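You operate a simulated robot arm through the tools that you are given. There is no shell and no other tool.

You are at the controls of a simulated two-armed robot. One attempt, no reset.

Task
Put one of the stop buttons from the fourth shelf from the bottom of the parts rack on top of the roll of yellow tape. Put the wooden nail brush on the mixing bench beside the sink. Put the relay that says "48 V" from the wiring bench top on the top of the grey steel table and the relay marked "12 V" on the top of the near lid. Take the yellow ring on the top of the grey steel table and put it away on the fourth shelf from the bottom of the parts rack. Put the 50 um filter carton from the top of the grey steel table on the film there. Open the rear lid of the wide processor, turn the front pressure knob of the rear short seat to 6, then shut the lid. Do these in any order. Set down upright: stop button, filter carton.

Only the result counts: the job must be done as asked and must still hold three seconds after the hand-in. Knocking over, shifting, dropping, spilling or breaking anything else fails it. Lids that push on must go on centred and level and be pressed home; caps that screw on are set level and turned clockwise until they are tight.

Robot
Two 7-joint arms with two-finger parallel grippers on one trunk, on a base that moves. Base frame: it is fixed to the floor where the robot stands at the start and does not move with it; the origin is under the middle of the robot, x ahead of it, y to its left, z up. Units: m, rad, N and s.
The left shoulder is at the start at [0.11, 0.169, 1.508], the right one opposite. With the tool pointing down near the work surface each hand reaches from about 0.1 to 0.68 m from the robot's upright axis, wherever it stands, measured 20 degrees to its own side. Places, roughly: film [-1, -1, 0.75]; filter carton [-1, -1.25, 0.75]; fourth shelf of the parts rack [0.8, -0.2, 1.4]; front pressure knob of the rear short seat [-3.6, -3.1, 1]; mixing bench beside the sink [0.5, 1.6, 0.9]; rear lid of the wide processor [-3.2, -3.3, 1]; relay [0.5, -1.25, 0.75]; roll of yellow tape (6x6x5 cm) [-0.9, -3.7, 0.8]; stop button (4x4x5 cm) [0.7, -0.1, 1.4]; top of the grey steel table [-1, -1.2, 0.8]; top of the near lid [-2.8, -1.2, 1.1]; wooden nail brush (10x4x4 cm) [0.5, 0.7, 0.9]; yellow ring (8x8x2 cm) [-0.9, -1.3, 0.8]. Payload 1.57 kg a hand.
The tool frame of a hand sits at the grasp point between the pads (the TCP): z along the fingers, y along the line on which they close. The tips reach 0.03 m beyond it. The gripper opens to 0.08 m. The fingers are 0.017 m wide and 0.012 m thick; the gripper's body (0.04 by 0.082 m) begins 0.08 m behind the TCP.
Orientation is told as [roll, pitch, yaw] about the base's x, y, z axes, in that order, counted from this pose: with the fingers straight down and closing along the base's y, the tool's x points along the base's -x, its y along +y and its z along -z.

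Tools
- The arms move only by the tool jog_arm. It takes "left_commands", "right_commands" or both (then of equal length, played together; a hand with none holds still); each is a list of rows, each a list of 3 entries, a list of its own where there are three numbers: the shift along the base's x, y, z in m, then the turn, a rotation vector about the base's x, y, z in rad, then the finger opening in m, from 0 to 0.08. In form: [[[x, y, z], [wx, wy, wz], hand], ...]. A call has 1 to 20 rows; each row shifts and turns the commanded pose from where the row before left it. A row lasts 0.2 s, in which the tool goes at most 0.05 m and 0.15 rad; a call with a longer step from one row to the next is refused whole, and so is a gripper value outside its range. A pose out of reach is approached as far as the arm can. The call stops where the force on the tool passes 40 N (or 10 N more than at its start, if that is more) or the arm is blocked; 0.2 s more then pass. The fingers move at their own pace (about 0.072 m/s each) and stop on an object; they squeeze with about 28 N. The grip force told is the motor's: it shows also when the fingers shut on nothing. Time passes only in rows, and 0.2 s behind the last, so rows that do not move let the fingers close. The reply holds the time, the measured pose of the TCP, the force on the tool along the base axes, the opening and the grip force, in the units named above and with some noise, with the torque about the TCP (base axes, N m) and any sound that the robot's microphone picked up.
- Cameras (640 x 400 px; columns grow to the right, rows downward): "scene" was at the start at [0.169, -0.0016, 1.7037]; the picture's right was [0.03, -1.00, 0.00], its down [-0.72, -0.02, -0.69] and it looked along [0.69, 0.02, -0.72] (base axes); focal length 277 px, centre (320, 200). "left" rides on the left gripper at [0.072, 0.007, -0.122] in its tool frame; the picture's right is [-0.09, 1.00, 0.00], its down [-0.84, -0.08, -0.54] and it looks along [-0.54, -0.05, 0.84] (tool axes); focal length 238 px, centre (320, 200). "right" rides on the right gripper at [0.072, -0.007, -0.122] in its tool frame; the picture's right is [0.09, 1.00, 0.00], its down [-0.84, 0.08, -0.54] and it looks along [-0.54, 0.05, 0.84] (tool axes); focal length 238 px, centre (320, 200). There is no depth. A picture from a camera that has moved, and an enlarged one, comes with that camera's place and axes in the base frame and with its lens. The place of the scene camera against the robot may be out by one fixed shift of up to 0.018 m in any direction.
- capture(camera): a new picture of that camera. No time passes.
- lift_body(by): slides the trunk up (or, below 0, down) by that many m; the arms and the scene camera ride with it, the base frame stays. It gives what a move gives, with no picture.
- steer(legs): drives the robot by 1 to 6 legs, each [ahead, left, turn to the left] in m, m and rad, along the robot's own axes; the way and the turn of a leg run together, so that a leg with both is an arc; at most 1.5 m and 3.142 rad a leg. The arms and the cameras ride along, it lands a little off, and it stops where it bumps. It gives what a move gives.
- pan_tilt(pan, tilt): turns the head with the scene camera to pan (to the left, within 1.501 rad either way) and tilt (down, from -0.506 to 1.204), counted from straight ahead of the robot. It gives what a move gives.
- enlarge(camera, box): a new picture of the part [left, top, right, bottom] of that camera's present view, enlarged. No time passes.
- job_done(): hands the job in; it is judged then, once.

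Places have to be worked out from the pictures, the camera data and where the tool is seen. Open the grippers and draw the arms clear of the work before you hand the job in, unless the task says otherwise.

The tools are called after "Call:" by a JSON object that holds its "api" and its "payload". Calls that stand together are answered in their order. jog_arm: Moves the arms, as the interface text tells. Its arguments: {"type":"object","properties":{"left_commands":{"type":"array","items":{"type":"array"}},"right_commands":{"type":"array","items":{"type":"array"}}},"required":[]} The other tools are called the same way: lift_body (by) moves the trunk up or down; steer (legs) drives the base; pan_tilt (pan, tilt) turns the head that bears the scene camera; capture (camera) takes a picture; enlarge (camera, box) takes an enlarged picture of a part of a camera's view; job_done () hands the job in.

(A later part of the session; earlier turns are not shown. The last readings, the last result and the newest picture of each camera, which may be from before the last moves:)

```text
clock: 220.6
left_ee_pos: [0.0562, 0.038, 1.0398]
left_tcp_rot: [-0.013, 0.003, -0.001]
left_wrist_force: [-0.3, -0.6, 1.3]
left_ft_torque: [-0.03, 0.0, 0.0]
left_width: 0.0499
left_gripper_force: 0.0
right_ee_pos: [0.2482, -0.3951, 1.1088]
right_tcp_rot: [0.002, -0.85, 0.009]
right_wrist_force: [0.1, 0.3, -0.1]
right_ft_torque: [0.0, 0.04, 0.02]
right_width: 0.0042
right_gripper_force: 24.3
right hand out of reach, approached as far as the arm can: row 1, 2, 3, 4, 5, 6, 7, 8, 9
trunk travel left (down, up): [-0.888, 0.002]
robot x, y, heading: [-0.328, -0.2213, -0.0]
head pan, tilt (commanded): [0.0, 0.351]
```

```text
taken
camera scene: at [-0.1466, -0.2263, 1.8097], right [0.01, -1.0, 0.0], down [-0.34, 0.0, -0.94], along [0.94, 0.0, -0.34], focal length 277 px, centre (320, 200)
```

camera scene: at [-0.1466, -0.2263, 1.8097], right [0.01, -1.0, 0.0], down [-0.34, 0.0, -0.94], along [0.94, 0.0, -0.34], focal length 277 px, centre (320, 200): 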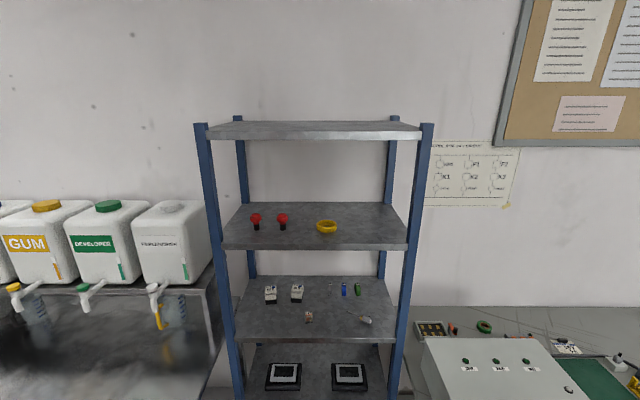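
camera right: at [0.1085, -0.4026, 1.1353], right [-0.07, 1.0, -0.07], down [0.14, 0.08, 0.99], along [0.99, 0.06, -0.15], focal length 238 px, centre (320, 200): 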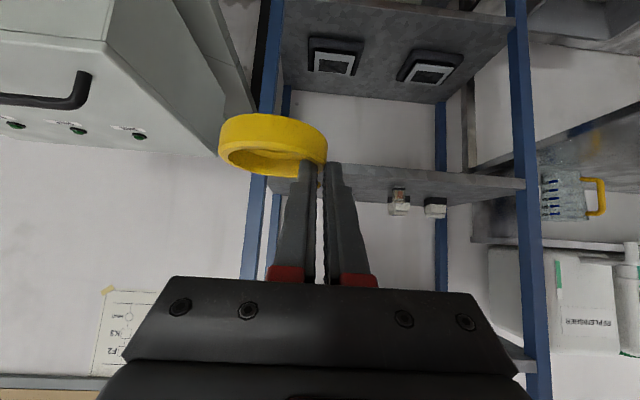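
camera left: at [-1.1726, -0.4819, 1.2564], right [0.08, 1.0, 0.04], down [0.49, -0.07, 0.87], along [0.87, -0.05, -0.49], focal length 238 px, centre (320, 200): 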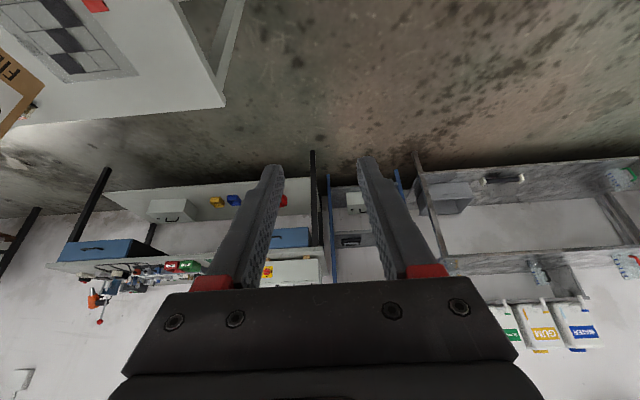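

Raising is blocked at this short distance; I first move the hand forward 0.09 m, then raise.

Call:
{"api": "jog_arm", "payload": {"right_commands": [[[0.045, 0, 0], [0, 0, 0], 0.0], [[0.045, 0, 0.01], [0, 0, 0], 0.0], [[0.02, 0, 0.04], [0, 0, 0], 0.0], [[0, 0, 0.045], [0, 0, 0], 0.0], [[0, 0, 0.045], [0, 0, 0], 0.0], [[0, 0, 0.045], [0, 0, 0], 0.0], [[0, 0, 0.045], [0, 0, 0], 0.0], [[0, 0, 0.045], [0, 0, 0], 0.0], [[0, 0, 0.045], [0, 0, 0], 0.0], [[0, 0, 0.04], [0, 0, 0], 0.0]]}}

Call:
{"api": "capture", "payload": {"camera": "right"}}

```text
clock: 222.8
left_ee_pos: [0.0571, 0.0375, 1.0408]
left_tcp_rot: [-0.014, 0.002, 0.0]
left_wrist_force: [-0.4, 0.0, 0.2]
left_ft_torque: [-0.02, -0.03, 0.02]
left_width: 0.0498
left_gripper_force: 0.0
right_ee_pos: [0.3587, -0.3976, 1.4483]
right_tcp_rot: [0.004, -0.857, 0.008]
right_wrist_force: [0.0, 0.3, -0.3]
right_ft_torque: [-0.01, -0.02, 0.0]
right_width: 0.004
right_gripper_force: 24.5
right hand out of reach, approached as far as the arm can: row 10
trunk travel left (down, up): [-0.888, 0.002]
robot x, y, heading: [-0.3277, -0.2233, 0.002]
head pan, tilt (commanded): [0.0, 0.351]
```

```text
taken
camera right: at [0.2188, -0.4056, 1.4745], right [-0.07, 1.0, -0.07], down [0.14, 0.08, 0.99], along [0.99, 0.06, -0.14], focal length 238 px, centre (320, 200)
```

right: 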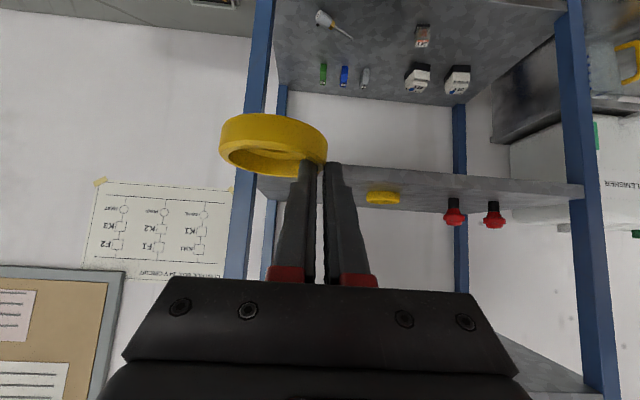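

Ring still held. I enlarge this view to work out the shelf's height relative to the ring.

Call:
{"api": "enlarge", "payload": {"camera": "right", "box": [210, 90, 610, 290]}}

Call:
{"api": "pan_tilt", "payload": {"pan": -0.2, "tilt": 0.45}}

Call:
{"api": "enlarge", "payload": {"camera": "scene", "box": [160, 60, 420, 240]}}

```text
1.60 times, centred on (410, 190) of right
camera zoom: at [0.2188, -0.4056, 1.4745], right [-0.07, 1.0, -0.07], down [0.14, 0.08, 0.99], along [0.99, 0.06, -0.14], focal length 381 px, centre (176, 216)
```

zoom: 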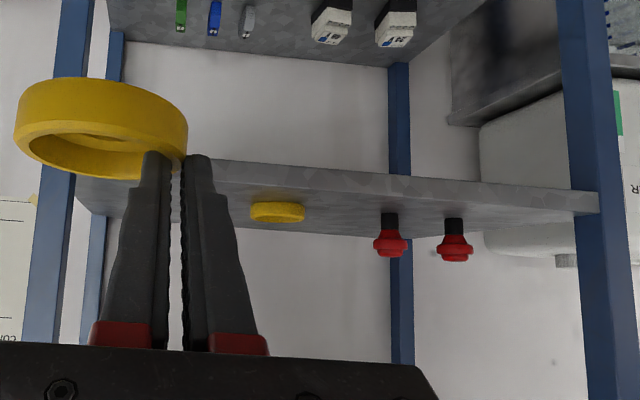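

```text
clock: 223.6
left_ee_pos: [0.0564, 0.0377, 1.0414]
left_tcp_rot: [-0.014, 0.002, 0.003]
left_wrist_force: [-0.6, 0.8, -0.6]
left_ft_torque: [0.01, 0.0, -0.02]
left_width: 0.0499
left_gripper_force: 0.1
right_ee_pos: [0.3595, -0.3974, 1.4483]
right_tcp_rot: [0.004, -0.858, 0.007]
right_wrist_force: [-0.6, 0.7, 0.3]
right_ft_torque: [0.05, -0.01, 0.01]
right_width: 0.004
right_gripper_force: 25.0
trunk travel left (down, up): [-0.888, 0.002]
robot x, y, heading: [-0.3272, -0.2242, 0.006]
head pan, tilt (commanded): [-0.201, 0.45]
```

```text
2.22 times, centred on (290, 150) of scene
camera zoom: at [-0.1493, -0.2448, 1.8005], right [-0.19, -0.98, 0.0], down [-0.43, 0.08, -0.9], along [0.88, -0.17, -0.44], focal length 616 px, centre (387, 311)
```

zoom: 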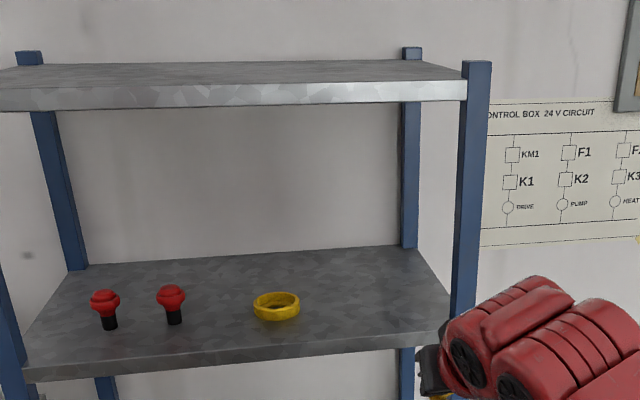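

From the hand camera the shelf top is about z≈1.38 with its front edge x≈0.595; the ring's underside is at ≈1.41. I shift the hand 63 mm left (to clear the post), then drive in 0.285 m.

Call:
{"api": "jog_arm", "payload": {"right_commands": [[[0, 0.032, 0], [0, 0, 0], 0.0], [[0, 0.032, 0.0], [0, 0, 0], 0.0]]}}

Call:
{"api": "steer", "payload": {"legs": [[0.2, 0.0, 0.0]]}}

Call:
{"api": "capture", "payload": {"camera": "right"}}

Call:
{"api": "capture", "payload": {"camera": "scene"}}

```text
clock: 224.2
left_ee_pos: [0.0584, 0.039, 1.039]
left_tcp_rot: [-0.015, 0.005, 0.0]
left_wrist_force: [0.5, 0.3, -0.3]
left_ft_torque: [0.01, 0.01, 0.04]
left_width: 0.0498
left_gripper_force: 0.0
right_ee_pos: [0.3653, -0.3363, 1.4301]
right_tcp_rot: [0.005, -0.858, 0.008]
right_wrist_force: [0.6, -0.1, -0.3]
right_ft_torque: [0.0, 0.03, 0.01]
right_width: 0.004
right_gripper_force: 25.0
right hand out of reach, approached as far as the arm can: row 1, 2
trunk travel left (down, up): [-0.888, 0.002]
robot x, y, heading: [-0.326, -0.2241, 0.001]
head pan, tilt (commanded): [-0.201, 0.45]
```

```text
clock: 225.8
left_ee_pos: [0.2562, 0.0377, 1.0415]
left_tcp_rot: [-0.013, 0.002, -0.001]
left_wrist_force: [-0.3, -0.3, 0.7]
left_ft_torque: [0.01, -0.01, 0.0]
left_width: 0.0498
left_gripper_force: 0.2
right_ee_pos: [0.5629, -0.3363, 1.4314]
right_tcp_rot: [0.005, -0.859, 0.007]
right_wrist_force: [0.9, 0.0, -0.9]
right_ft_torque: [0.01, 0.02, 0.01]
right_width: 0.0043
right_gripper_force: 24.8
trunk travel left (down, up): [-0.888, 0.002]
robot x, y, heading: [-0.1264, -0.2214, 0.001]
head pan, tilt (commanded): [-0.201, 0.45]
```

```text
taken
camera right: at [0.4229, -0.3445, 1.4571], right [-0.07, 1.0, -0.07], down [0.14, 0.08, 0.99], along [0.99, 0.06, -0.14], focal length 238 px, centre (320, 200)
```

right: 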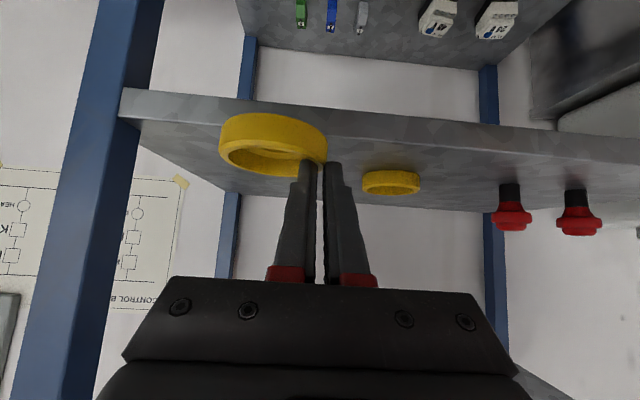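

```text
taken
camera scene: at [0.0481, -0.2443, 1.8008], right [-0.2, -0.98, 0.0], down [-0.43, 0.09, -0.9], along [0.88, -0.18, -0.43], focal length 277 px, centre (320, 200)
```

scene: 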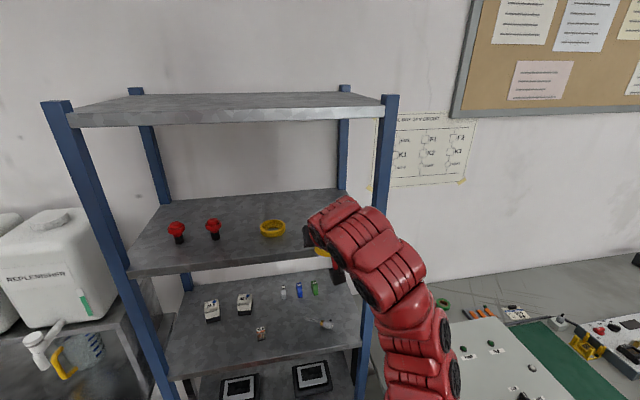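

I enlarge to verify the ring is above the shelf edge before pushing in.

Call:
{"api": "enlarge", "payload": {"camera": "right", "box": [100, 70, 420, 230]}}

Call:
{"api": "enlarge", "payload": {"camera": "scene", "box": [240, 170, 440, 300]}}

```text
2.00 times, centred on (260, 150) of right
camera zoom: at [0.4229, -0.3445, 1.4571], right [-0.07, 1.0, -0.07], down [0.14, 0.08, 0.99], along [0.99, 0.06, -0.14], focal length 477 px, centre (440, 300)
```

zoom: 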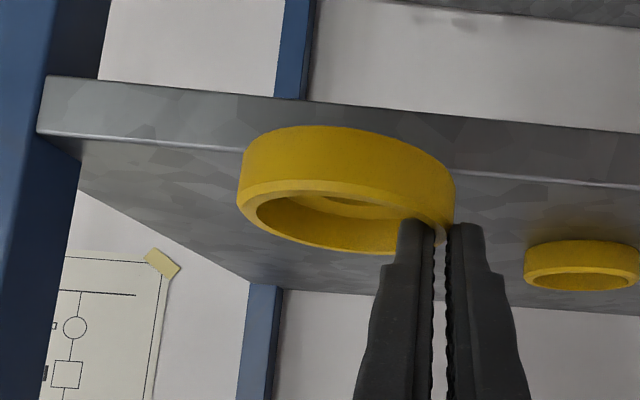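

```text
3.08 times, centred on (340, 235) of scene
camera zoom: at [0.0481, -0.2443, 1.8008], right [-0.2, -0.98, 0.0], down [-0.43, 0.09, -0.9], along [0.88, -0.18, -0.43], focal length 853 px, centre (258, 92)
```

zoom: 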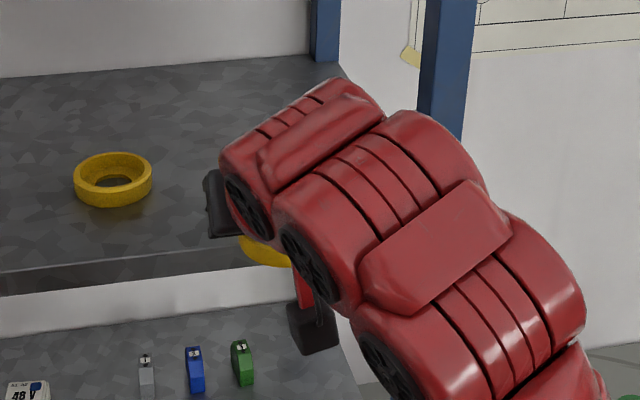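

The two hand views give the shelf's front edge at x≈0.603, z≈1.379, with the ring's underside at ≈1.395 — it clears. I drive in 8 cm more.

Call:
{"api": "steer", "payload": {"legs": [[0.08, 0.0, 0.0]]}}

Call:
{"api": "enlarge", "payload": {"camera": "right", "box": [100, 70, 420, 230]}}

```text
clock: 226.8
left_ee_pos: [0.335, 0.0385, 1.042]
left_tcp_rot: [-0.011, 0.001, -0.001]
left_wrist_force: [-0.1, 0.6, 0.0]
left_ft_torque: [0.01, 0.02, -0.03]
left_width: 0.05
left_gripper_force: 0.1
right_ee_pos: [0.641, -0.3378, 1.4326]
right_tcp_rot: [0.005, -0.859, 0.006]
right_wrist_force: [0.1, -1.0, -0.7]
right_ft_torque: [0.02, 0.01, -0.02]
right_width: 0.0043
right_gripper_force: 24.4
trunk travel left (down, up): [-0.888, 0.002]
robot x, y, heading: [-0.047, -0.2236, 0.004]
head pan, tilt (commanded): [-0.201, 0.45]
```

```text
2.00 times, centred on (260, 150) of right
camera zoom: at [0.5003, -0.3444, 1.458], right [-0.07, 1.0, -0.07], down [0.13, 0.08, 0.99], along [0.99, 0.06, -0.14], focal length 477 px, centre (440, 300)
```

zoom: 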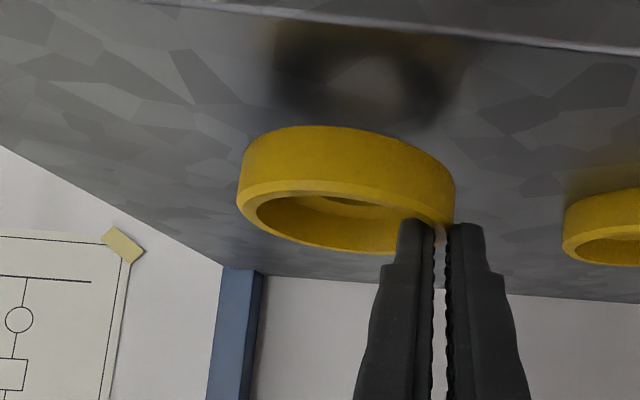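

The ring is over the shelf, its reflection visible beneath. I lower it gently in small steps.

Call:
{"api": "jog_arm", "payload": {"right_commands": [[[0, 0, -0.006], [0, 0, 0], 0.0], [[0, 0, -0.005], [0, 0, 0], 0.0], [[0, 0, 0], [0, 0, 0], 0.0]]}}

Call:
{"api": "enlarge", "payload": {"camera": "right", "box": [100, 70, 420, 230]}}

```text
clock: 227.6
left_ee_pos: [0.3376, 0.0384, 1.0392]
left_tcp_rot: [-0.014, 0.005, -0.001]
left_wrist_force: [1.0, 0.5, -0.7]
left_ft_torque: [0.05, 0.01, 0.02]
left_width: 0.0501
left_gripper_force: 0.0
right_ee_pos: [0.6454, -0.3368, 1.4197]
right_tcp_rot: [0.006, -0.855, 0.007]
right_wrist_force: [0.8, 0.1, -0.7]
right_ft_torque: [-0.01, 0.01, 0.02]
right_width: 0.0039
right_gripper_force: 25.4
trunk travel left (down, up): [-0.888, 0.002]
robot x, y, heading: [-0.0496, -0.2236, 0.004]
head pan, tilt (commanded): [-0.201, 0.45]
```

```text
2.00 times, centred on (260, 150) of right
camera zoom: at [0.5059, -0.3447, 1.4445], right [-0.07, 1.0, -0.07], down [0.14, 0.08, 0.99], along [0.99, 0.06, -0.14], focal length 477 px, centre (440, 300)
```

zoom: 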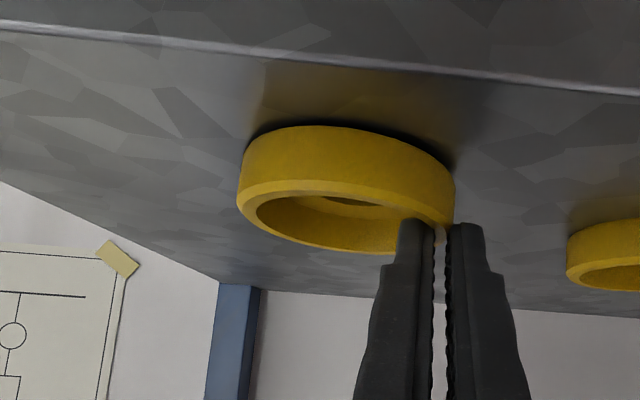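

Nearly touching. I lower 3 mm more at a time.

Call:
{"api": "jog_arm", "payload": {"right_commands": [[[0, 0, -0.003], [0, 0, 0], 0.0], [[0, 0, 0], [0, 0, 0], 0.0]]}}

```text
clock: 228.2
left_ee_pos: [0.3358, 0.0393, 1.0405]
left_tcp_rot: [-0.014, 0.004, -0.002]
left_wrist_force: [0.0, -0.6, 0.8]
left_ft_torque: [-0.01, 0.01, -0.03]
left_width: 0.0499
left_gripper_force: 0.0
right_ee_pos: [0.6441, -0.3379, 1.4162]
right_tcp_rot: [0.004, -0.857, 0.007]
right_wrist_force: [0.6, -1.5, 0.1]
right_ft_torque: [-0.02, 0.03, 0.01]
right_width: 0.0039
right_gripper_force: 25.0
trunk travel left (down, up): [-0.888, 0.002]
robot x, y, heading: [-0.0512, -0.222, 0.003]
head pan, tilt (commanded): [-0.201, 0.45]
```

Call:
{"api": "jog_arm", "payload": {"right_commands": [[[0, 0, -0.002], [0, 0, 0], 0.0], [[0, 0, -0.002], [0, 0, 0], 0.0], [[0, 0, 0], [0, 0, 0], 0.0]]}}

Call:
{"api": "enlarge", "payload": {"camera": "right", "box": [100, 70, 420, 230]}}

```text
clock: 229.0
left_ee_pos: [0.3355, 0.0388, 1.042]
left_tcp_rot: [-0.014, 0.001, -0.001]
left_wrist_force: [0.2, 0.3, 0.7]
left_ft_torque: [0.01, 0.01, 0.01]
left_width: 0.05
left_gripper_force: 0.1
right_ee_pos: [0.6427, -0.337, 1.4148]
right_tcp_rot: [0.007, -0.863, 0.008]
right_wrist_force: [9.4, 0.6, 28.8]
right_ft_torque: [-0.12, -0.3, 0.05]
right_width: 0.004
right_gripper_force: 25.3
trunk travel left (down, up): [-0.888, 0.002]
robot x, y, heading: [-0.0504, -0.2214, 0.002]
head pan, tilt (commanded): [-0.201, 0.45]
```

```text
2.00 times, centred on (260, 150) of right
camera zoom: at [0.5029, -0.3437, 1.4407], right [-0.07, 1.0, -0.07], down [0.13, 0.08, 0.99], along [0.99, 0.06, -0.13], focal length 477 px, centre (440, 300)
```

zoom: 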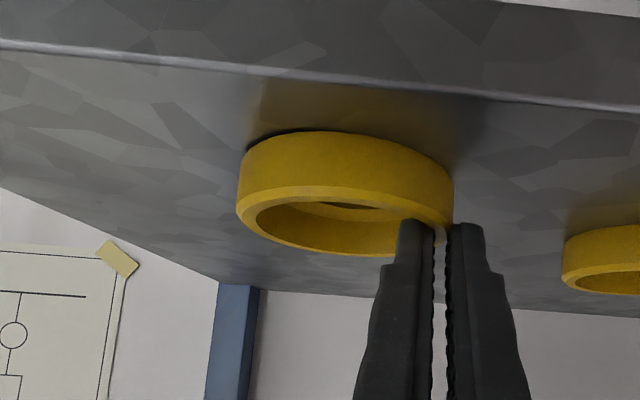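

Contact (29 N). I relieve 2 mm, open to 32 mm and withdraw along the finger direction.

Call:
{"api": "jog_arm", "payload": {"right_commands": [[[0, 0, 0.002], [0, 0, 0], 0.0], [[0, 0, 0], [0, 0, 0], 0.015], [[0, 0, 0], [0, 0, 0], 0.032], [[0, 0, 0], [0, 0, 0], 0.032], [[-0.0075, 0, 0.0066], [0, 0, 0], 0.032], [[-0.0075, 0, 0.0066], [0, 0, 0], 0.032], [[-0.015, 0, 0.005], [0, 0, 0], 0.032]]}}

Call:
{"api": "capture", "payload": {"camera": "right"}}

```text
clock: 230.6
left_ee_pos: [0.3365, 0.0388, 1.0405]
left_tcp_rot: [-0.013, 0.003, 0.0]
left_wrist_force: [0.1, -1.1, 0.7]
left_ft_torque: [-0.01, 0.03, 0.02]
left_width: 0.05
left_gripper_force: 0.1
right_ee_pos: [0.6189, -0.343, 1.4216]
right_tcp_rot: [0.01, -0.863, 0.008]
right_wrist_force: [0.0, -1.1, -1.1]
right_ft_torque: [-0.03, -0.04, -0.01]
right_width: 0.0322
right_gripper_force: 0.1
right hand out of reach, approached as far as the arm can: row 6, 7
trunk travel left (down, up): [-0.888, 0.002]
robot x, y, heading: [-0.0493, -0.2191, 0.001]
head pan, tilt (commanded): [-0.201, 0.45]
```

```text
taken
camera right: at [0.4784, -0.3508, 1.4467], right [-0.07, 1.0, -0.06], down [0.13, 0.07, 0.99], along [0.99, 0.07, -0.14], focal length 238 px, centre (320, 200)
```

right: 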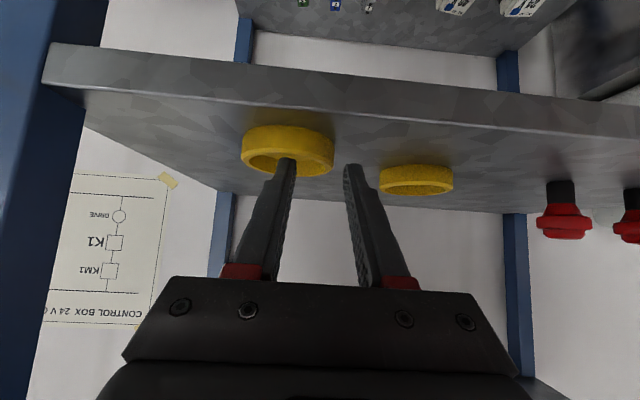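

The ring stands on the shelf, but the inner fingertip is still just above the cup; I tilt the hand up more and raise before backing out.

Call:
{"api": "jog_arm", "payload": {"right_commands": [[[0, 0, 0.004], [0, -0.06, 0], 0.032], [[0, 0, 0.008], [0, -0.06, 0], 0.032], [[0, 0.003, 0.01], [0, -0.06, 0], 0.032], [[0, 0, 0.01], [0, 0, 0], 0.032], [[0, 0, 0], [0, 0, 0], 0.032]]}}

Call:
{"api": "capture", "payload": {"camera": "right"}}

```text
clock: 231.8
left_ee_pos: [0.3372, 0.0388, 1.0399]
left_tcp_rot: [-0.012, 0.003, -0.002]
left_wrist_force: [0.1, 0.6, -1.3]
left_ft_torque: [-0.01, 0.01, -0.04]
left_width: 0.0499
left_gripper_force: 0.1
right_ee_pos: [0.6189, -0.3383, 1.455]
right_tcp_rot: [0.003, -1.036, 0.008]
right_wrist_force: [0.2, 0.6, -0.3]
right_ft_torque: [0.02, -0.01, 0.0]
right_width: 0.0321
right_gripper_force: 0.1
trunk travel left (down, up): [-0.888, 0.002]
robot x, y, heading: [-0.0498, -0.2239, 0.004]
head pan, tilt (commanded): [-0.201, 0.45]
```

```text
taken
camera right: at [0.4767, -0.3463, 1.4547], right [-0.06, 1.0, -0.08], down [-0.04, 0.07, 1.0], along [1.0, 0.06, 0.04], focal length 238 px, centre (320, 200)
```

right: 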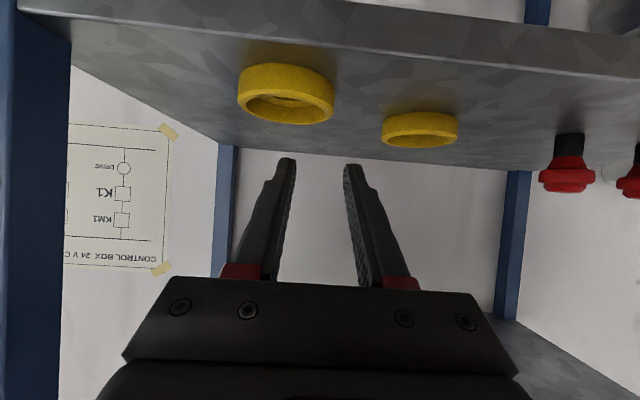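

Both rings now rest on the fourth shelf. I back out 12 cm and strafe left so the right hand faces the right-hand stop button.

Call:
{"api": "steer", "payload": {"legs": [[-0.12, 0.0, 0.0], [0.0, 0.24, 0.0]]}}

Call:
{"api": "capture", "payload": {"camera": "right"}}

Call:
{"api": "capture", "payload": {"camera": "scene"}}

```text
clock: 234.4
left_ee_pos: [0.2157, 0.275, 1.0417]
left_tcp_rot: [-0.014, 0.001, 0.003]
left_wrist_force: [-0.1, -0.8, 0.1]
left_ft_torque: [0.02, -0.01, 0.0]
left_width: 0.0498
left_gripper_force: 0.0
right_ee_pos: [0.499, -0.1026, 1.4553]
right_tcp_rot: [0.005, -1.037, 0.009]
right_wrist_force: [-0.3, -0.7, -0.1]
right_ft_torque: [-0.01, -0.03, 0.03]
right_width: 0.0319
right_gripper_force: 0.1
trunk travel left (down, up): [-0.888, 0.002]
robot x, y, heading: [-0.1676, 0.0217, 0.003]
head pan, tilt (commanded): [-0.201, 0.45]
```

```text
taken
camera right: at [0.3575, -0.1091, 1.4547], right [-0.06, 1.0, -0.08], down [-0.04, 0.07, 1.0], along [1.0, 0.06, 0.04], focal length 238 px, centre (320, 200)
```

right: 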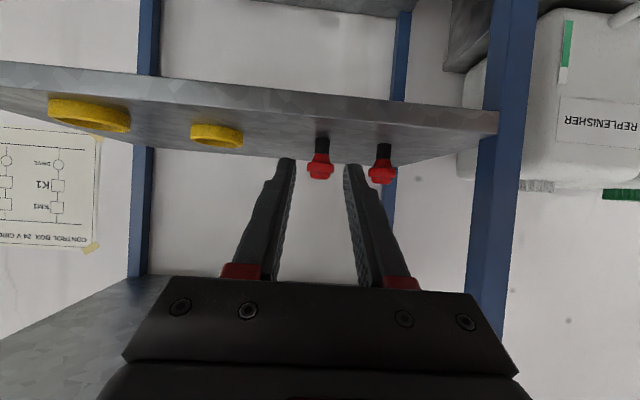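

```text
taken
camera scene: at [0.0103, -0.0082, 1.8005], right [-0.19, -0.98, 0.0], down [-0.43, 0.09, -0.9], along [0.88, -0.17, -0.44], focal length 277 px, centre (320, 200)
```

scene: 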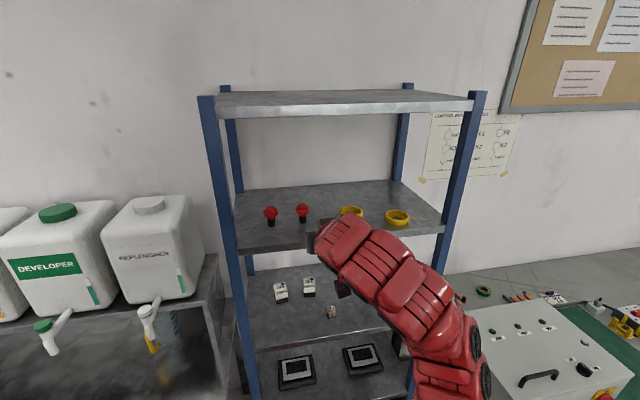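

I enlarge the buttons in the hand view.

Call:
{"api": "enlarge", "payload": {"camera": "right", "box": [270, 110, 430, 210]}}

Call:
{"api": "enlarge", "payload": {"camera": "scene", "box": [220, 180, 360, 260]}}

```text
4.00 times, centred on (350, 160) of right
camera zoom: at [0.3575, -0.1091, 1.4547], right [-0.06, 1.0, -0.08], down [-0.04, 0.07, 1.0], along [1.0, 0.06, 0.04], focal length 953 px, centre (200, 360)
```

zoom: 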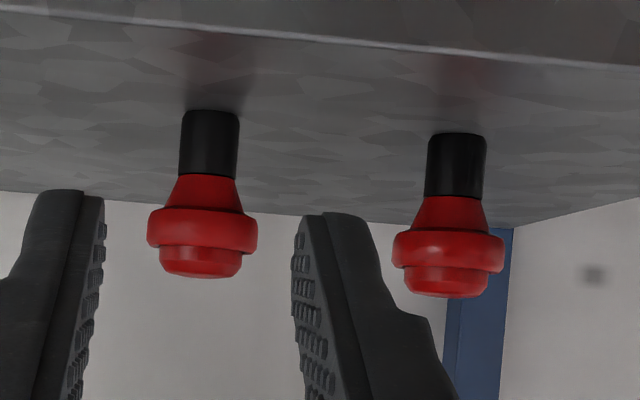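

```text
4.57 times, centred on (290, 220) of scene
camera zoom: at [0.0103, -0.0082, 1.8005], right [-0.19, -0.98, 0.0], down [-0.43, 0.09, -0.9], along [0.88, -0.17, -0.44], focal length 1267 px, centre (457, 109)
```

zoom: 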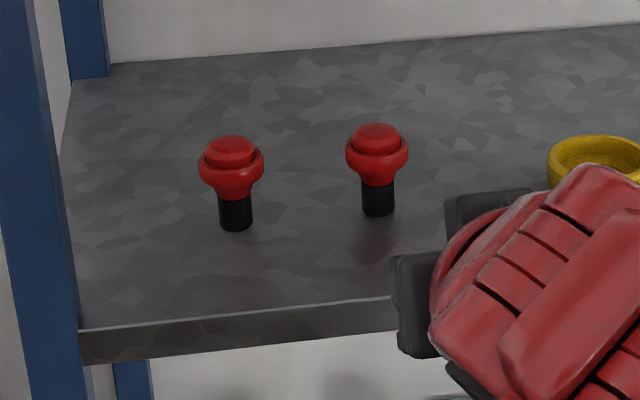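

The right-hand button is at ≈[0.706,−0.091], its 4 cm flange at z≈1.42. I lower to z≈1.42, open to 6 cm, align y, and drive in most of the way.

Call:
{"api": "jog_arm", "payload": {"right_commands": [[[0, 0.006, -0.018], [0, 0, 0], 0.06], [[0, 0.006, -0.017], [0, 0, 0], 0.06], [[0, 0, 0], [0, 0, 0], 0.06]]}}

Call:
{"api": "steer", "payload": {"legs": [[0.13, 0.0, 0.0]]}}

Call:
{"api": "capture", "payload": {"camera": "right"}}

Call:
{"api": "enlarge", "payload": {"camera": "right", "box": [240, 110, 400, 210]}}

```text
clock: 235.2
left_ee_pos: [0.2175, 0.2778, 1.0408]
left_tcp_rot: [-0.013, 0.004, 0.001]
left_wrist_force: [0.8, -0.1, -0.3]
left_ft_torque: [0.01, -0.02, -0.02]
left_width: 0.0498
left_gripper_force: 0.0
right_ee_pos: [0.4998, -0.0872, 1.4189]
right_tcp_rot: [0.001, -1.038, 0.01]
right_wrist_force: [0.2, 0.1, 0.1]
right_ft_torque: [0.02, -0.02, 0.0]
right_width: 0.0601
right_gripper_force: 0.0
trunk travel left (down, up): [-0.888, 0.002]
robot x, y, heading: [-0.1674, 0.0128, 0.002]
head pan, tilt (commanded): [-0.201, 0.45]
```

```text
clock: 236.5
left_ee_pos: [0.3456, 0.2771, 1.0416]
left_tcp_rot: [-0.013, 0.002, 0.003]
left_wrist_force: [-0.6, 0.1, 0.5]
left_ft_torque: [-0.01, -0.01, 0.0]
left_width: 0.0499
left_gripper_force: 0.1
right_ee_pos: [0.6286, -0.0872, 1.4203]
right_tcp_rot: [0.002, -1.038, 0.009]
right_wrist_force: [0.9, -0.9, -0.4]
right_ft_torque: [-0.02, 0.0, 0.01]
right_width: 0.0602
right_gripper_force: 0.1
trunk travel left (down, up): [-0.888, 0.002]
robot x, y, heading: [-0.0397, 0.017, 0.006]
head pan, tilt (commanded): [-0.201, 0.45]
```

```text
taken
camera right: at [0.4858, -0.0951, 1.4203], right [-0.06, 1.0, -0.08], down [-0.04, 0.08, 1.0], along [1.0, 0.06, 0.04], focal length 238 px, centre (320, 200)
```

right: 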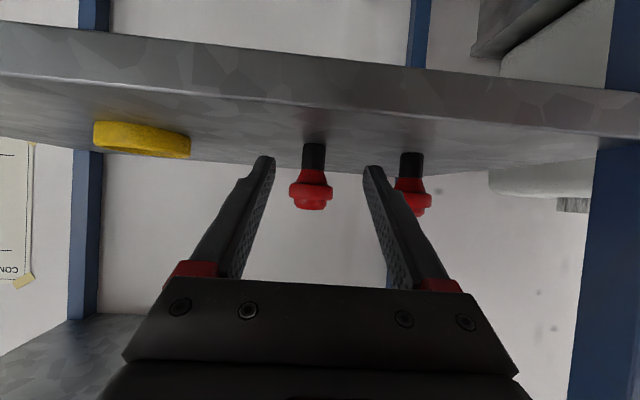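

```text
4.00 times, centred on (320, 160) of right
camera zoom: at [0.4858, -0.0951, 1.4203], right [-0.06, 1.0, -0.08], down [-0.04, 0.08, 1.0], along [1.0, 0.06, 0.04], focal length 953 px, centre (320, 360)
```

zoom: 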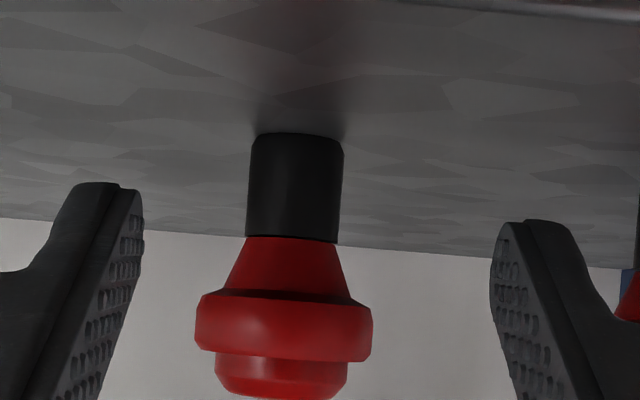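

Flange centre at ≈[0.702,−0.091,1.422]. I jog the hand forward 7.3 cm around it.

Call:
{"api": "jog_arm", "payload": {"right_commands": [[[0.025, -0.002, 0.001], [0, 0, 0], 0.06], [[0.025, -0.001, 0], [0, 0, 0], 0.06], [[0.023, -0.001, 0], [0, 0, 0], 0.06], [[0, 0, 0], [0, 0, 0], 0.06]]}}

Call:
{"api": "capture", "payload": {"camera": "right"}}

```text
clock: 237.5
left_ee_pos: [0.3469, 0.2771, 1.0404]
left_tcp_rot: [-0.014, 0.003, 0.003]
left_wrist_force: [0.0, -1.0, -0.4]
left_ft_torque: [0.01, 0.01, -0.02]
left_width: 0.0501
left_gripper_force: 0.2
right_ee_pos: [0.7031, -0.0912, 1.4208]
right_tcp_rot: [0.002, -1.036, 0.01]
right_wrist_force: [-0.3, -0.1, -0.6]
right_ft_torque: [-0.01, 0.0, 0.02]
right_width: 0.0599
right_gripper_force: 0.0
trunk travel left (down, up): [-0.888, 0.002]
robot x, y, heading: [-0.0365, 0.0183, 0.006]
head pan, tilt (commanded): [-0.201, 0.45]
```

```text
taken
camera right: at [0.5603, -0.0991, 1.4206], right [-0.06, 1.0, -0.08], down [-0.04, 0.08, 1.0], along [1.0, 0.06, 0.04], focal length 238 px, centre (320, 200)
```

right: 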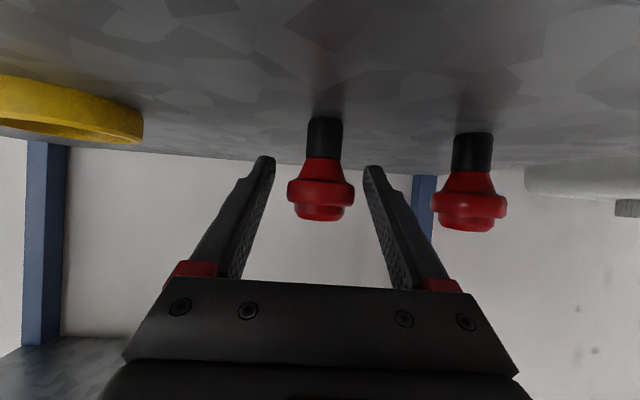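

The flange sits exactly at the grasp point. I close on it.

Call:
{"api": "jog_arm", "payload": {"right_commands": [[[0, 0, 0], [0, 0, 0], 0.03], [[0, 0, 0], [0, 0, 0], 0.03], [[0, 0, 0], [0, 0, 0], 0.03], [[0, 0, 0], [0, 0, 0], 0.03]]}}

Call:
{"api": "capture", "payload": {"camera": "right"}}

```text
clock: 238.5
left_ee_pos: [0.347, 0.2766, 1.0406]
left_tcp_rot: [-0.015, 0.003, 0.001]
left_wrist_force: [0.4, -0.1, 0.4]
left_ft_torque: [-0.01, -0.03, 0.01]
left_width: 0.05
left_gripper_force: 0.1
right_ee_pos: [0.7026, -0.0915, 1.4193]
right_tcp_rot: [0.004, -1.038, 0.011]
right_wrist_force: [0.6, -0.1, 1.1]
right_ft_torque: [-0.03, 0.0, 0.01]
right_width: 0.0389
right_gripper_force: 28.4
trunk travel left (down, up): [-0.888, 0.002]
robot x, y, heading: [-0.0341, 0.0146, 0.003]
head pan, tilt (commanded): [-0.201, 0.45]
```

```text
taken
camera right: at [0.5607, -0.099, 1.4204], right [-0.06, 1.0, -0.08], down [-0.04, 0.08, 1.0], along [1.0, 0.06, 0.04], focal length 238 px, centre (320, 200)
```

right: 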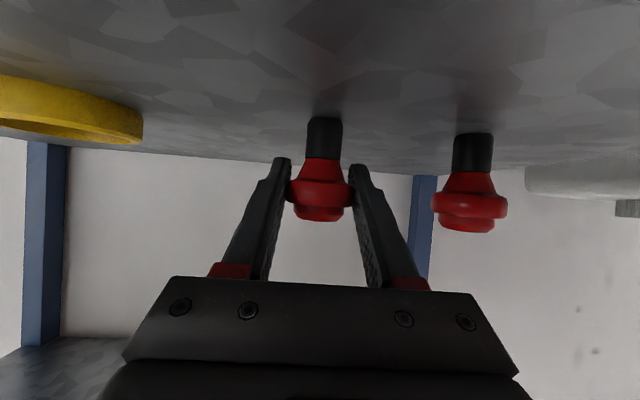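

Gripped (39 mm). I lift 2.5 cm and check that it comes up upright.

Call:
{"api": "jog_arm", "payload": {"right_commands": [[[0, 0, 0.012], [0, 0, 0], 0.03], [[0, 0, 0.013], [0, 0, 0], 0.03], [[0, 0, 0], [0, 0, 0], 0.03]]}}

Call:
{"api": "capture", "payload": {"camera": "right"}}

```text
clock: 239.3
left_ee_pos: [0.3481, 0.2772, 1.0407]
left_tcp_rot: [-0.014, 0.004, 0.001]
left_wrist_force: [-0.2, 0.4, -0.4]
left_ft_torque: [0.05, 0.02, -0.01]
left_width: 0.0502
left_gripper_force: 0.1
right_ee_pos: [0.7033, -0.0927, 1.4445]
right_tcp_rot: [0.005, -1.036, 0.008]
right_wrist_force: [0.3, 1.1, -0.4]
right_ft_torque: [0.02, -0.01, -0.01]
right_width: 0.0387
right_gripper_force: 28.1
trunk travel left (down, up): [-0.888, 0.002]
robot x, y, heading: [-0.0364, 0.0134, 0.008]
head pan, tilt (commanded): [-0.201, 0.45]
```

```text
taken
camera right: at [0.5608, -0.0999, 1.4452], right [-0.06, 1.0, -0.08], down [-0.04, 0.08, 1.0], along [1.0, 0.06, 0.04], focal length 238 px, centre (320, 200)
```

right: 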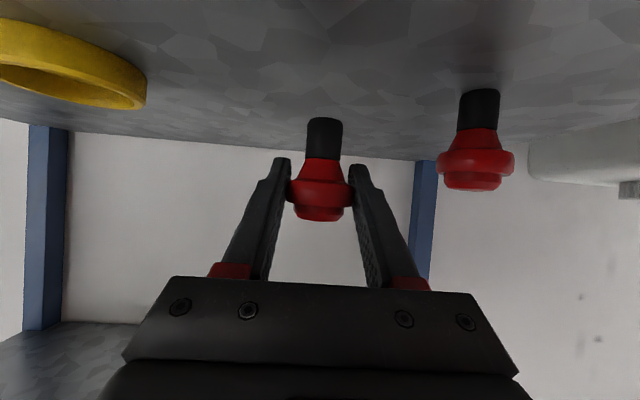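

The button is held upright. I back away from the rack, turn right and drive down the aisle toward the dark workbench.

Call:
{"api": "steer", "payload": {"legs": [[-0.36, 0.0, 0.0], [0.0, 0.0, -1.578], [1.1, 0.0, 0.0]]}}

Call:
{"api": "pan_tilt", "payload": {"pan": -0.2, "tilt": 0.45}}

Call:
{"api": "capture", "payload": {"camera": "scene"}}

Call:
{"api": "capture", "payload": {"camera": "right"}}

```text
clock: 250.7
left_ee_pos: [-0.1518, -1.4794, 1.0416]
left_tcp_rot: [-0.014, 0.001, -1.586]
left_wrist_force: [0.1, -0.4, 0.6]
left_ft_torque: [0.0, 0.0, 0.0]
left_width: 0.0499
left_gripper_force: 0.2
right_ee_pos: [-0.5274, -1.83, 1.4445]
right_tcp_rot: [0.002, -1.037, -1.578]
right_wrist_force: [0.6, 0.2, -1.1]
right_ft_torque: [-0.02, -0.01, 0.03]
right_width: 0.0389
right_gripper_force: 28.0
trunk travel left (down, up): [-0.888, 0.002]
robot x, y, heading: [-0.4084, -1.0917, -1.583]
head pan, tilt (commanded): [-0.201, 0.45]
```

```text
clock: 251.3
left_ee_pos: [-0.1528, -1.4798, 1.0406]
left_tcp_rot: [-0.013, 0.003, -1.584]
left_wrist_force: [-0.3, 0.0, -0.1]
left_ft_torque: [0.0, -0.01, -0.03]
left_width: 0.0502
left_gripper_force: 0.0
right_ee_pos: [-0.5271, -1.8284, 1.4439]
right_tcp_rot: [0.004, -1.037, -1.578]
right_wrist_force: [-0.3, 0.3, -0.3]
right_ft_torque: [0.0, 0.0, 0.04]
right_width: 0.0388
right_gripper_force: 27.6
trunk travel left (down, up): [-0.888, 0.002]
robot x, y, heading: [-0.4055, -1.0929, -1.577]
head pan, tilt (commanded): [-0.201, 0.45]
```

```text
taken
camera scene: at [-0.4191, -1.2652, 1.8005], right [-0.98, 0.21, 0.0], down [0.09, 0.43, -0.9], along [-0.19, -0.88, -0.44], focal length 277 px, centre (320, 200)
```

scene: 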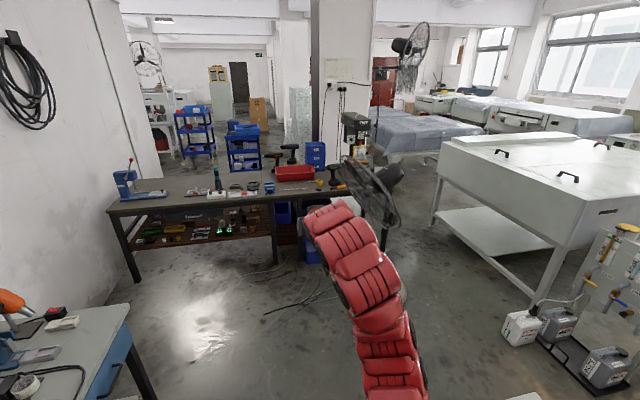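

```text
taken
camera right: at [-0.5341, -1.6872, 1.4452], right [1.0, 0.04, -0.08], down [0.08, 0.04, 1.0], along [0.04, -1.0, 0.04], focal length 238 px, centre (320, 200)
```

right: 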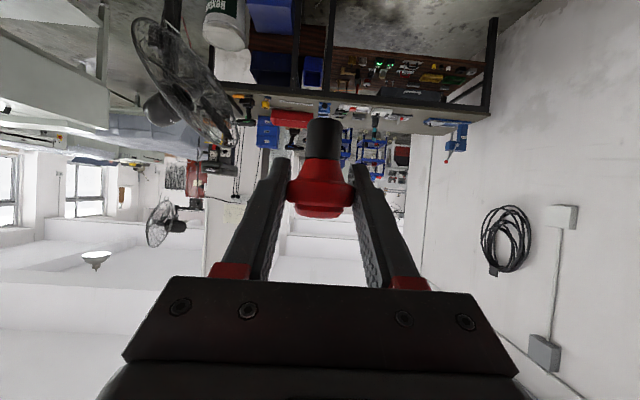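

The tape roll is on the dark bench between the red tray and a drill; the fan stands to its right. I drive closer to inspect.

Call:
{"api": "steer", "payload": {"legs": [[1.1, 0.0, 0.0], [0.0, -0.2, 0.0]]}}

Call:
{"api": "pan_tilt", "payload": {"pan": 0.0, "tilt": 0.55}}

Call:
{"api": "capture", "payload": {"camera": "scene"}}

Call:
{"api": "pan_tilt", "payload": {"pan": -0.7, "tilt": 0.5}}

Call:
{"api": "capture", "payload": {"camera": "scene"}}

```text
clock: 258.2
left_ee_pos: [-0.3733, -2.5778, 1.0402]
left_tcp_rot: [-0.015, 0.005, -1.598]
left_wrist_force: [-0.2, 0.3, 0.6]
left_ft_torque: [0.01, -0.03, -0.05]
left_width: 0.05
left_gripper_force: 0.0
right_ee_pos: [-0.7506, -2.9242, 1.4453]
right_tcp_rot: [0.0, -1.036, -1.584]
right_wrist_force: [0.7, -0.4, -0.4]
right_ft_torque: [-0.01, 0.01, -0.02]
right_width: 0.0388
right_gripper_force: 28.5
trunk travel left (down, up): [-0.888, 0.002]
robot x, y, heading: [-0.6249, -2.1845, -1.594]
head pan, tilt (commanded): [-0.201, 0.45]
```

```text
clock: 258.9
left_ee_pos: [-0.3756, -2.5785, 1.0413]
left_tcp_rot: [-0.012, 0.003, -1.598]
left_wrist_force: [-0.1, 0.3, -0.3]
left_ft_torque: [0.01, 0.01, 0.02]
left_width: 0.0499
left_gripper_force: 0.0
right_ee_pos: [-0.7537, -2.9239, 1.4446]
right_tcp_rot: [0.005, -1.038, -1.591]
right_wrist_force: [-1.1, 0.2, -0.4]
right_ft_torque: [0.0, 0.0, 0.01]
right_width: 0.0388
right_gripper_force: 27.8
trunk travel left (down, up): [-0.888, 0.002]
robot x, y, heading: [-0.6227, -2.1872, -1.594]
head pan, tilt (commanded): [0.0, 0.55]
```

```text
taken
camera scene: at [-0.6224, -2.3608, 1.7915], right [-1.0, 0.02, 0.0], down [0.01, 0.52, -0.85], along [-0.02, -0.85, -0.52], focal length 277 px, centre (320, 200)
```

scene: 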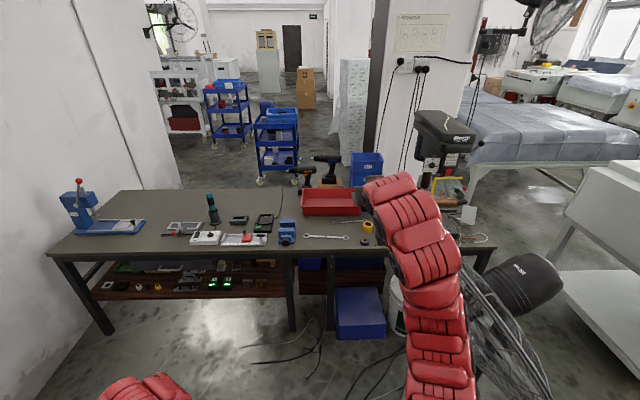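

```text
clock: 260.0
left_ee_pos: [-0.3747, -2.578, 1.0415]
left_tcp_rot: [-0.014, 0.005, -1.597]
left_wrist_force: [0.6, -0.2, -0.3]
left_ft_torque: [0.04, -0.04, 0.02]
left_width: 0.0499
left_gripper_force: 0.1
right_ee_pos: [-0.7534, -2.9238, 1.4449]
right_tcp_rot: [0.003, -1.036, -1.589]
right_wrist_force: [0.4, 0.3, 0.2]
right_ft_torque: [0.01, 0.01, 0.03]
right_width: 0.0388
right_gripper_force: 27.9
trunk travel left (down, up): [-0.888, 0.002]
robot x, y, heading: [-0.6254, -2.185, -1.597]
head pan, tilt (commanded): [-0.7, 0.499]
```

```text
taken
camera scene: at [-0.6791, -2.3393, 1.796], right [-0.75, 0.66, 0.0], down [0.32, 0.36, -0.88], along [-0.58, -0.66, -0.48], focal length 277 px, centre (320, 200)
```

scene: 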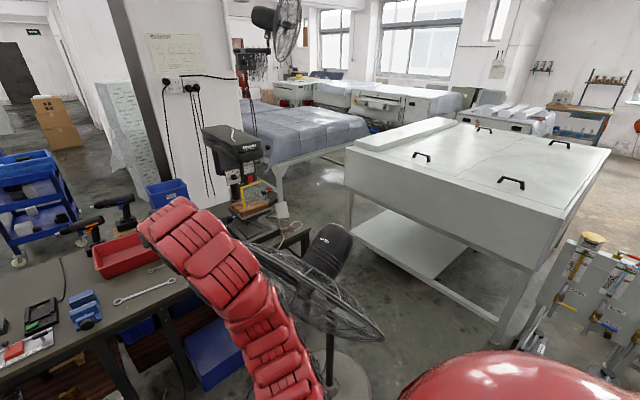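

The fan cage leans toward the tape area, so I must keep my right arm away from it. I take the hand camera's view of the bench to triangulate the tape.

Call:
{"api": "capture", "payload": {"camera": "right"}}

Call:
{"api": "pan_tilt", "payload": {"pan": -0.25, "tilt": 0.6}}

Call:
{"api": "enlarge", "payload": {"camera": "scene", "box": [200, 100, 520, 300]}}

```text
taken
camera right: at [-0.7585, -2.7815, 1.4452], right [1.0, 0.03, -0.08], down [0.08, 0.04, 1.0], along [0.04, -1.0, 0.04], focal length 238 px, centre (320, 200)
```

right: 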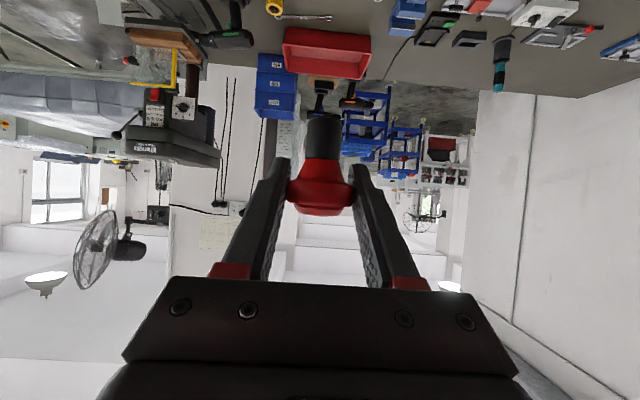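

```text
clock: 260.9
left_ee_pos: [-0.374, -2.5793, 1.0407]
left_tcp_rot: [-0.014, 0.003, -1.597]
left_wrist_force: [-0.2, 0.2, -0.1]
left_ft_torque: [0.0, 0.01, 0.04]
left_width: 0.0499
left_gripper_force: 0.1
right_ee_pos: [-0.7527, -2.9237, 1.4448]
right_tcp_rot: [0.004, -1.035, -1.587]
right_wrist_force: [0.2, -1.0, -0.2]
right_ft_torque: [-0.04, 0.0, -0.04]
right_width: 0.0388
right_gripper_force: 28.6
trunk travel left (down, up): [-0.888, 0.002]
robot x, y, heading: [-0.6242, -2.1846, -1.596]
head pan, tilt (commanded): [-0.25, 0.6]
```

```text
2.00 times, centred on (360, 200) of scene
camera zoom: at [-0.6426, -2.356, 1.787], right [-0.96, 0.27, 0.0], down [0.15, 0.54, -0.83], along [-0.22, -0.79, -0.56], focal length 554 px, centre (240, 200)
```

zoom: 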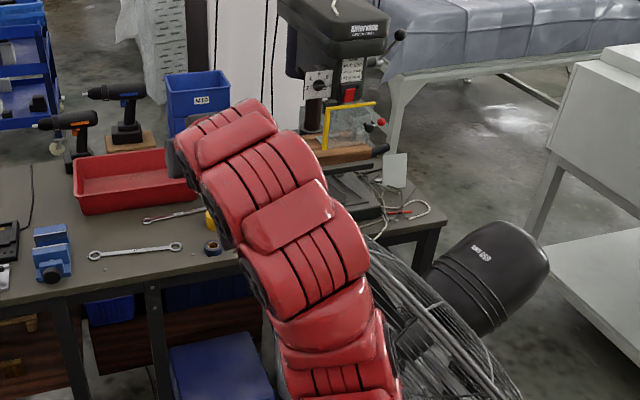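

I'll approach the tape diagonally from the left so the arm stays clear of the fan and the drill. First I shift left, go forward and turn right ~30°, keeping the hand high.

Call:
{"api": "steer", "payload": {"legs": [[0.0, 0.29, 0.0], [0.45, 0.0, 0.0], [0.0, 0.0, -0.524]]}}

Call:
{"api": "pan_tilt", "payload": {"pan": 0.15, "tilt": 0.75}}

Call:
{"api": "capture", "payload": {"camera": "scene"}}

Call:
{"api": "capture", "payload": {"camera": "right"}}

```text
clock: 266.7
left_ee_pos: [-0.3261, -3.1105, 1.0403]
left_tcp_rot: [-0.013, 0.003, -2.126]
left_wrist_force: [-0.6, 0.8, 0.2]
left_ft_torque: [0.01, -0.04, 0.02]
left_width: 0.0502
left_gripper_force: 0.1
right_ee_pos: [-0.8281, -3.2176, 1.4449]
right_tcp_rot: [0.004, -1.036, -2.12]
right_wrist_force: [-1.1, 0.3, 0.1]
right_ft_torque: [-0.02, 0.01, 0.03]
right_width: 0.0393
right_gripper_force: 27.8
trunk travel left (down, up): [-0.888, 0.002]
robot x, y, heading: [-0.3455, -2.6396, -2.128]
head pan, tilt (commanded): [-0.25, 0.6]
```

```text
clock: 267.6
left_ee_pos: [-0.3269, -3.1102, 1.0405]
left_tcp_rot: [-0.014, 0.003, -2.127]
left_wrist_force: [-0.6, -0.3, -0.4]
left_ft_torque: [-0.01, 0.0, 0.0]
left_width: 0.0501
left_gripper_force: 0.0
right_ee_pos: [-0.8285, -3.2162, 1.4447]
right_tcp_rot: [0.004, -1.036, -2.12]
right_wrist_force: [0.0, 0.3, -0.7]
right_ft_torque: [0.0, -0.02, 0.01]
right_width: 0.0389
right_gripper_force: 27.8
trunk travel left (down, up): [-0.888, 0.002]
robot x, y, heading: [-0.3451, -2.6447, -2.122]
head pan, tilt (commanded): [0.15, 0.75]
```

```text
taken
camera scene: at [-0.4108, -2.7931, 1.7741], right [-0.92, 0.39, 0.0], down [0.27, 0.63, -0.73], along [-0.29, -0.67, -0.68], focal length 277 px, centre (320, 200)
```

scene: 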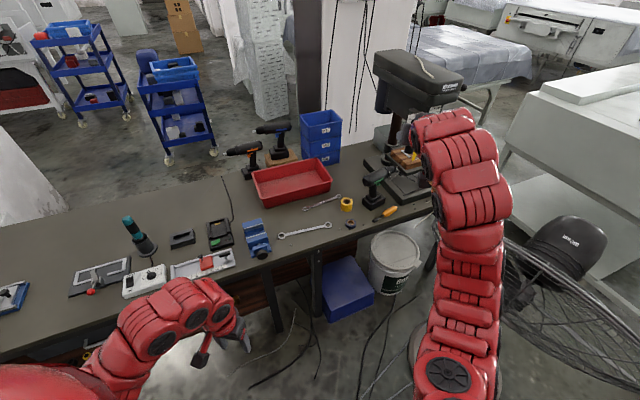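

```text
taken
camera right: at [-0.7606, -3.0905, 1.4451], right [0.88, -0.48, -0.08], down [0.09, -0.01, 1.0], along [-0.47, -0.88, 0.04], focal length 238 px, centre (320, 200)
```

right: 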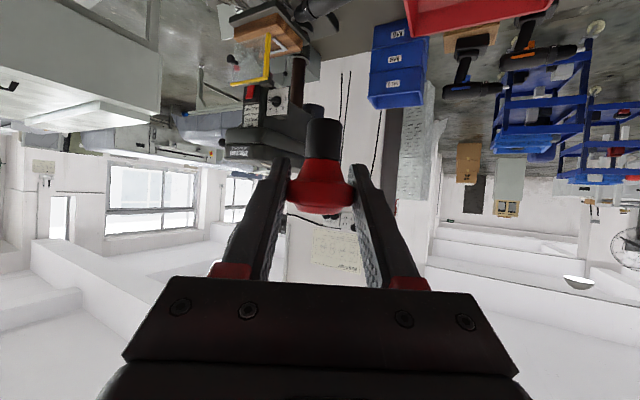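

Now the tape stands out clearly. I zoom in on it.

Call:
{"api": "enlarge", "payload": {"camera": "scene", "box": [290, 150, 430, 250]}}

Call:
{"api": "capture", "payload": {"camera": "left"}}

```text
4.00 times, centred on (360, 200) of scene
camera zoom: at [-0.4108, -2.7931, 1.7741], right [-0.92, 0.39, 0.0], down [0.27, 0.63, -0.73], along [-0.29, -0.67, -0.68], focal length 1109 px, centre (160, 200)
```

zoom: 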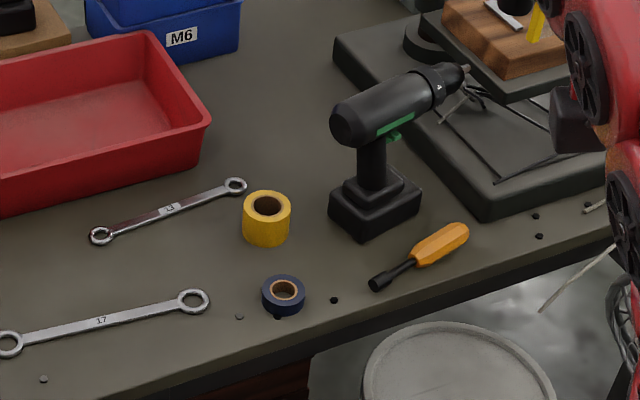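

```text
taken
camera left: at [-0.2813, -3.0538, 1.1629], right [0.8, -0.6, -0.01], down [-0.5, -0.67, 0.54], along [-0.34, -0.42, -0.84], focal length 238 px, centre (320, 200)
```

left: 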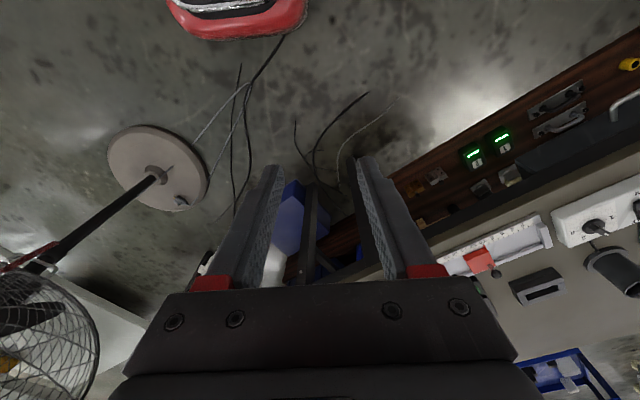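

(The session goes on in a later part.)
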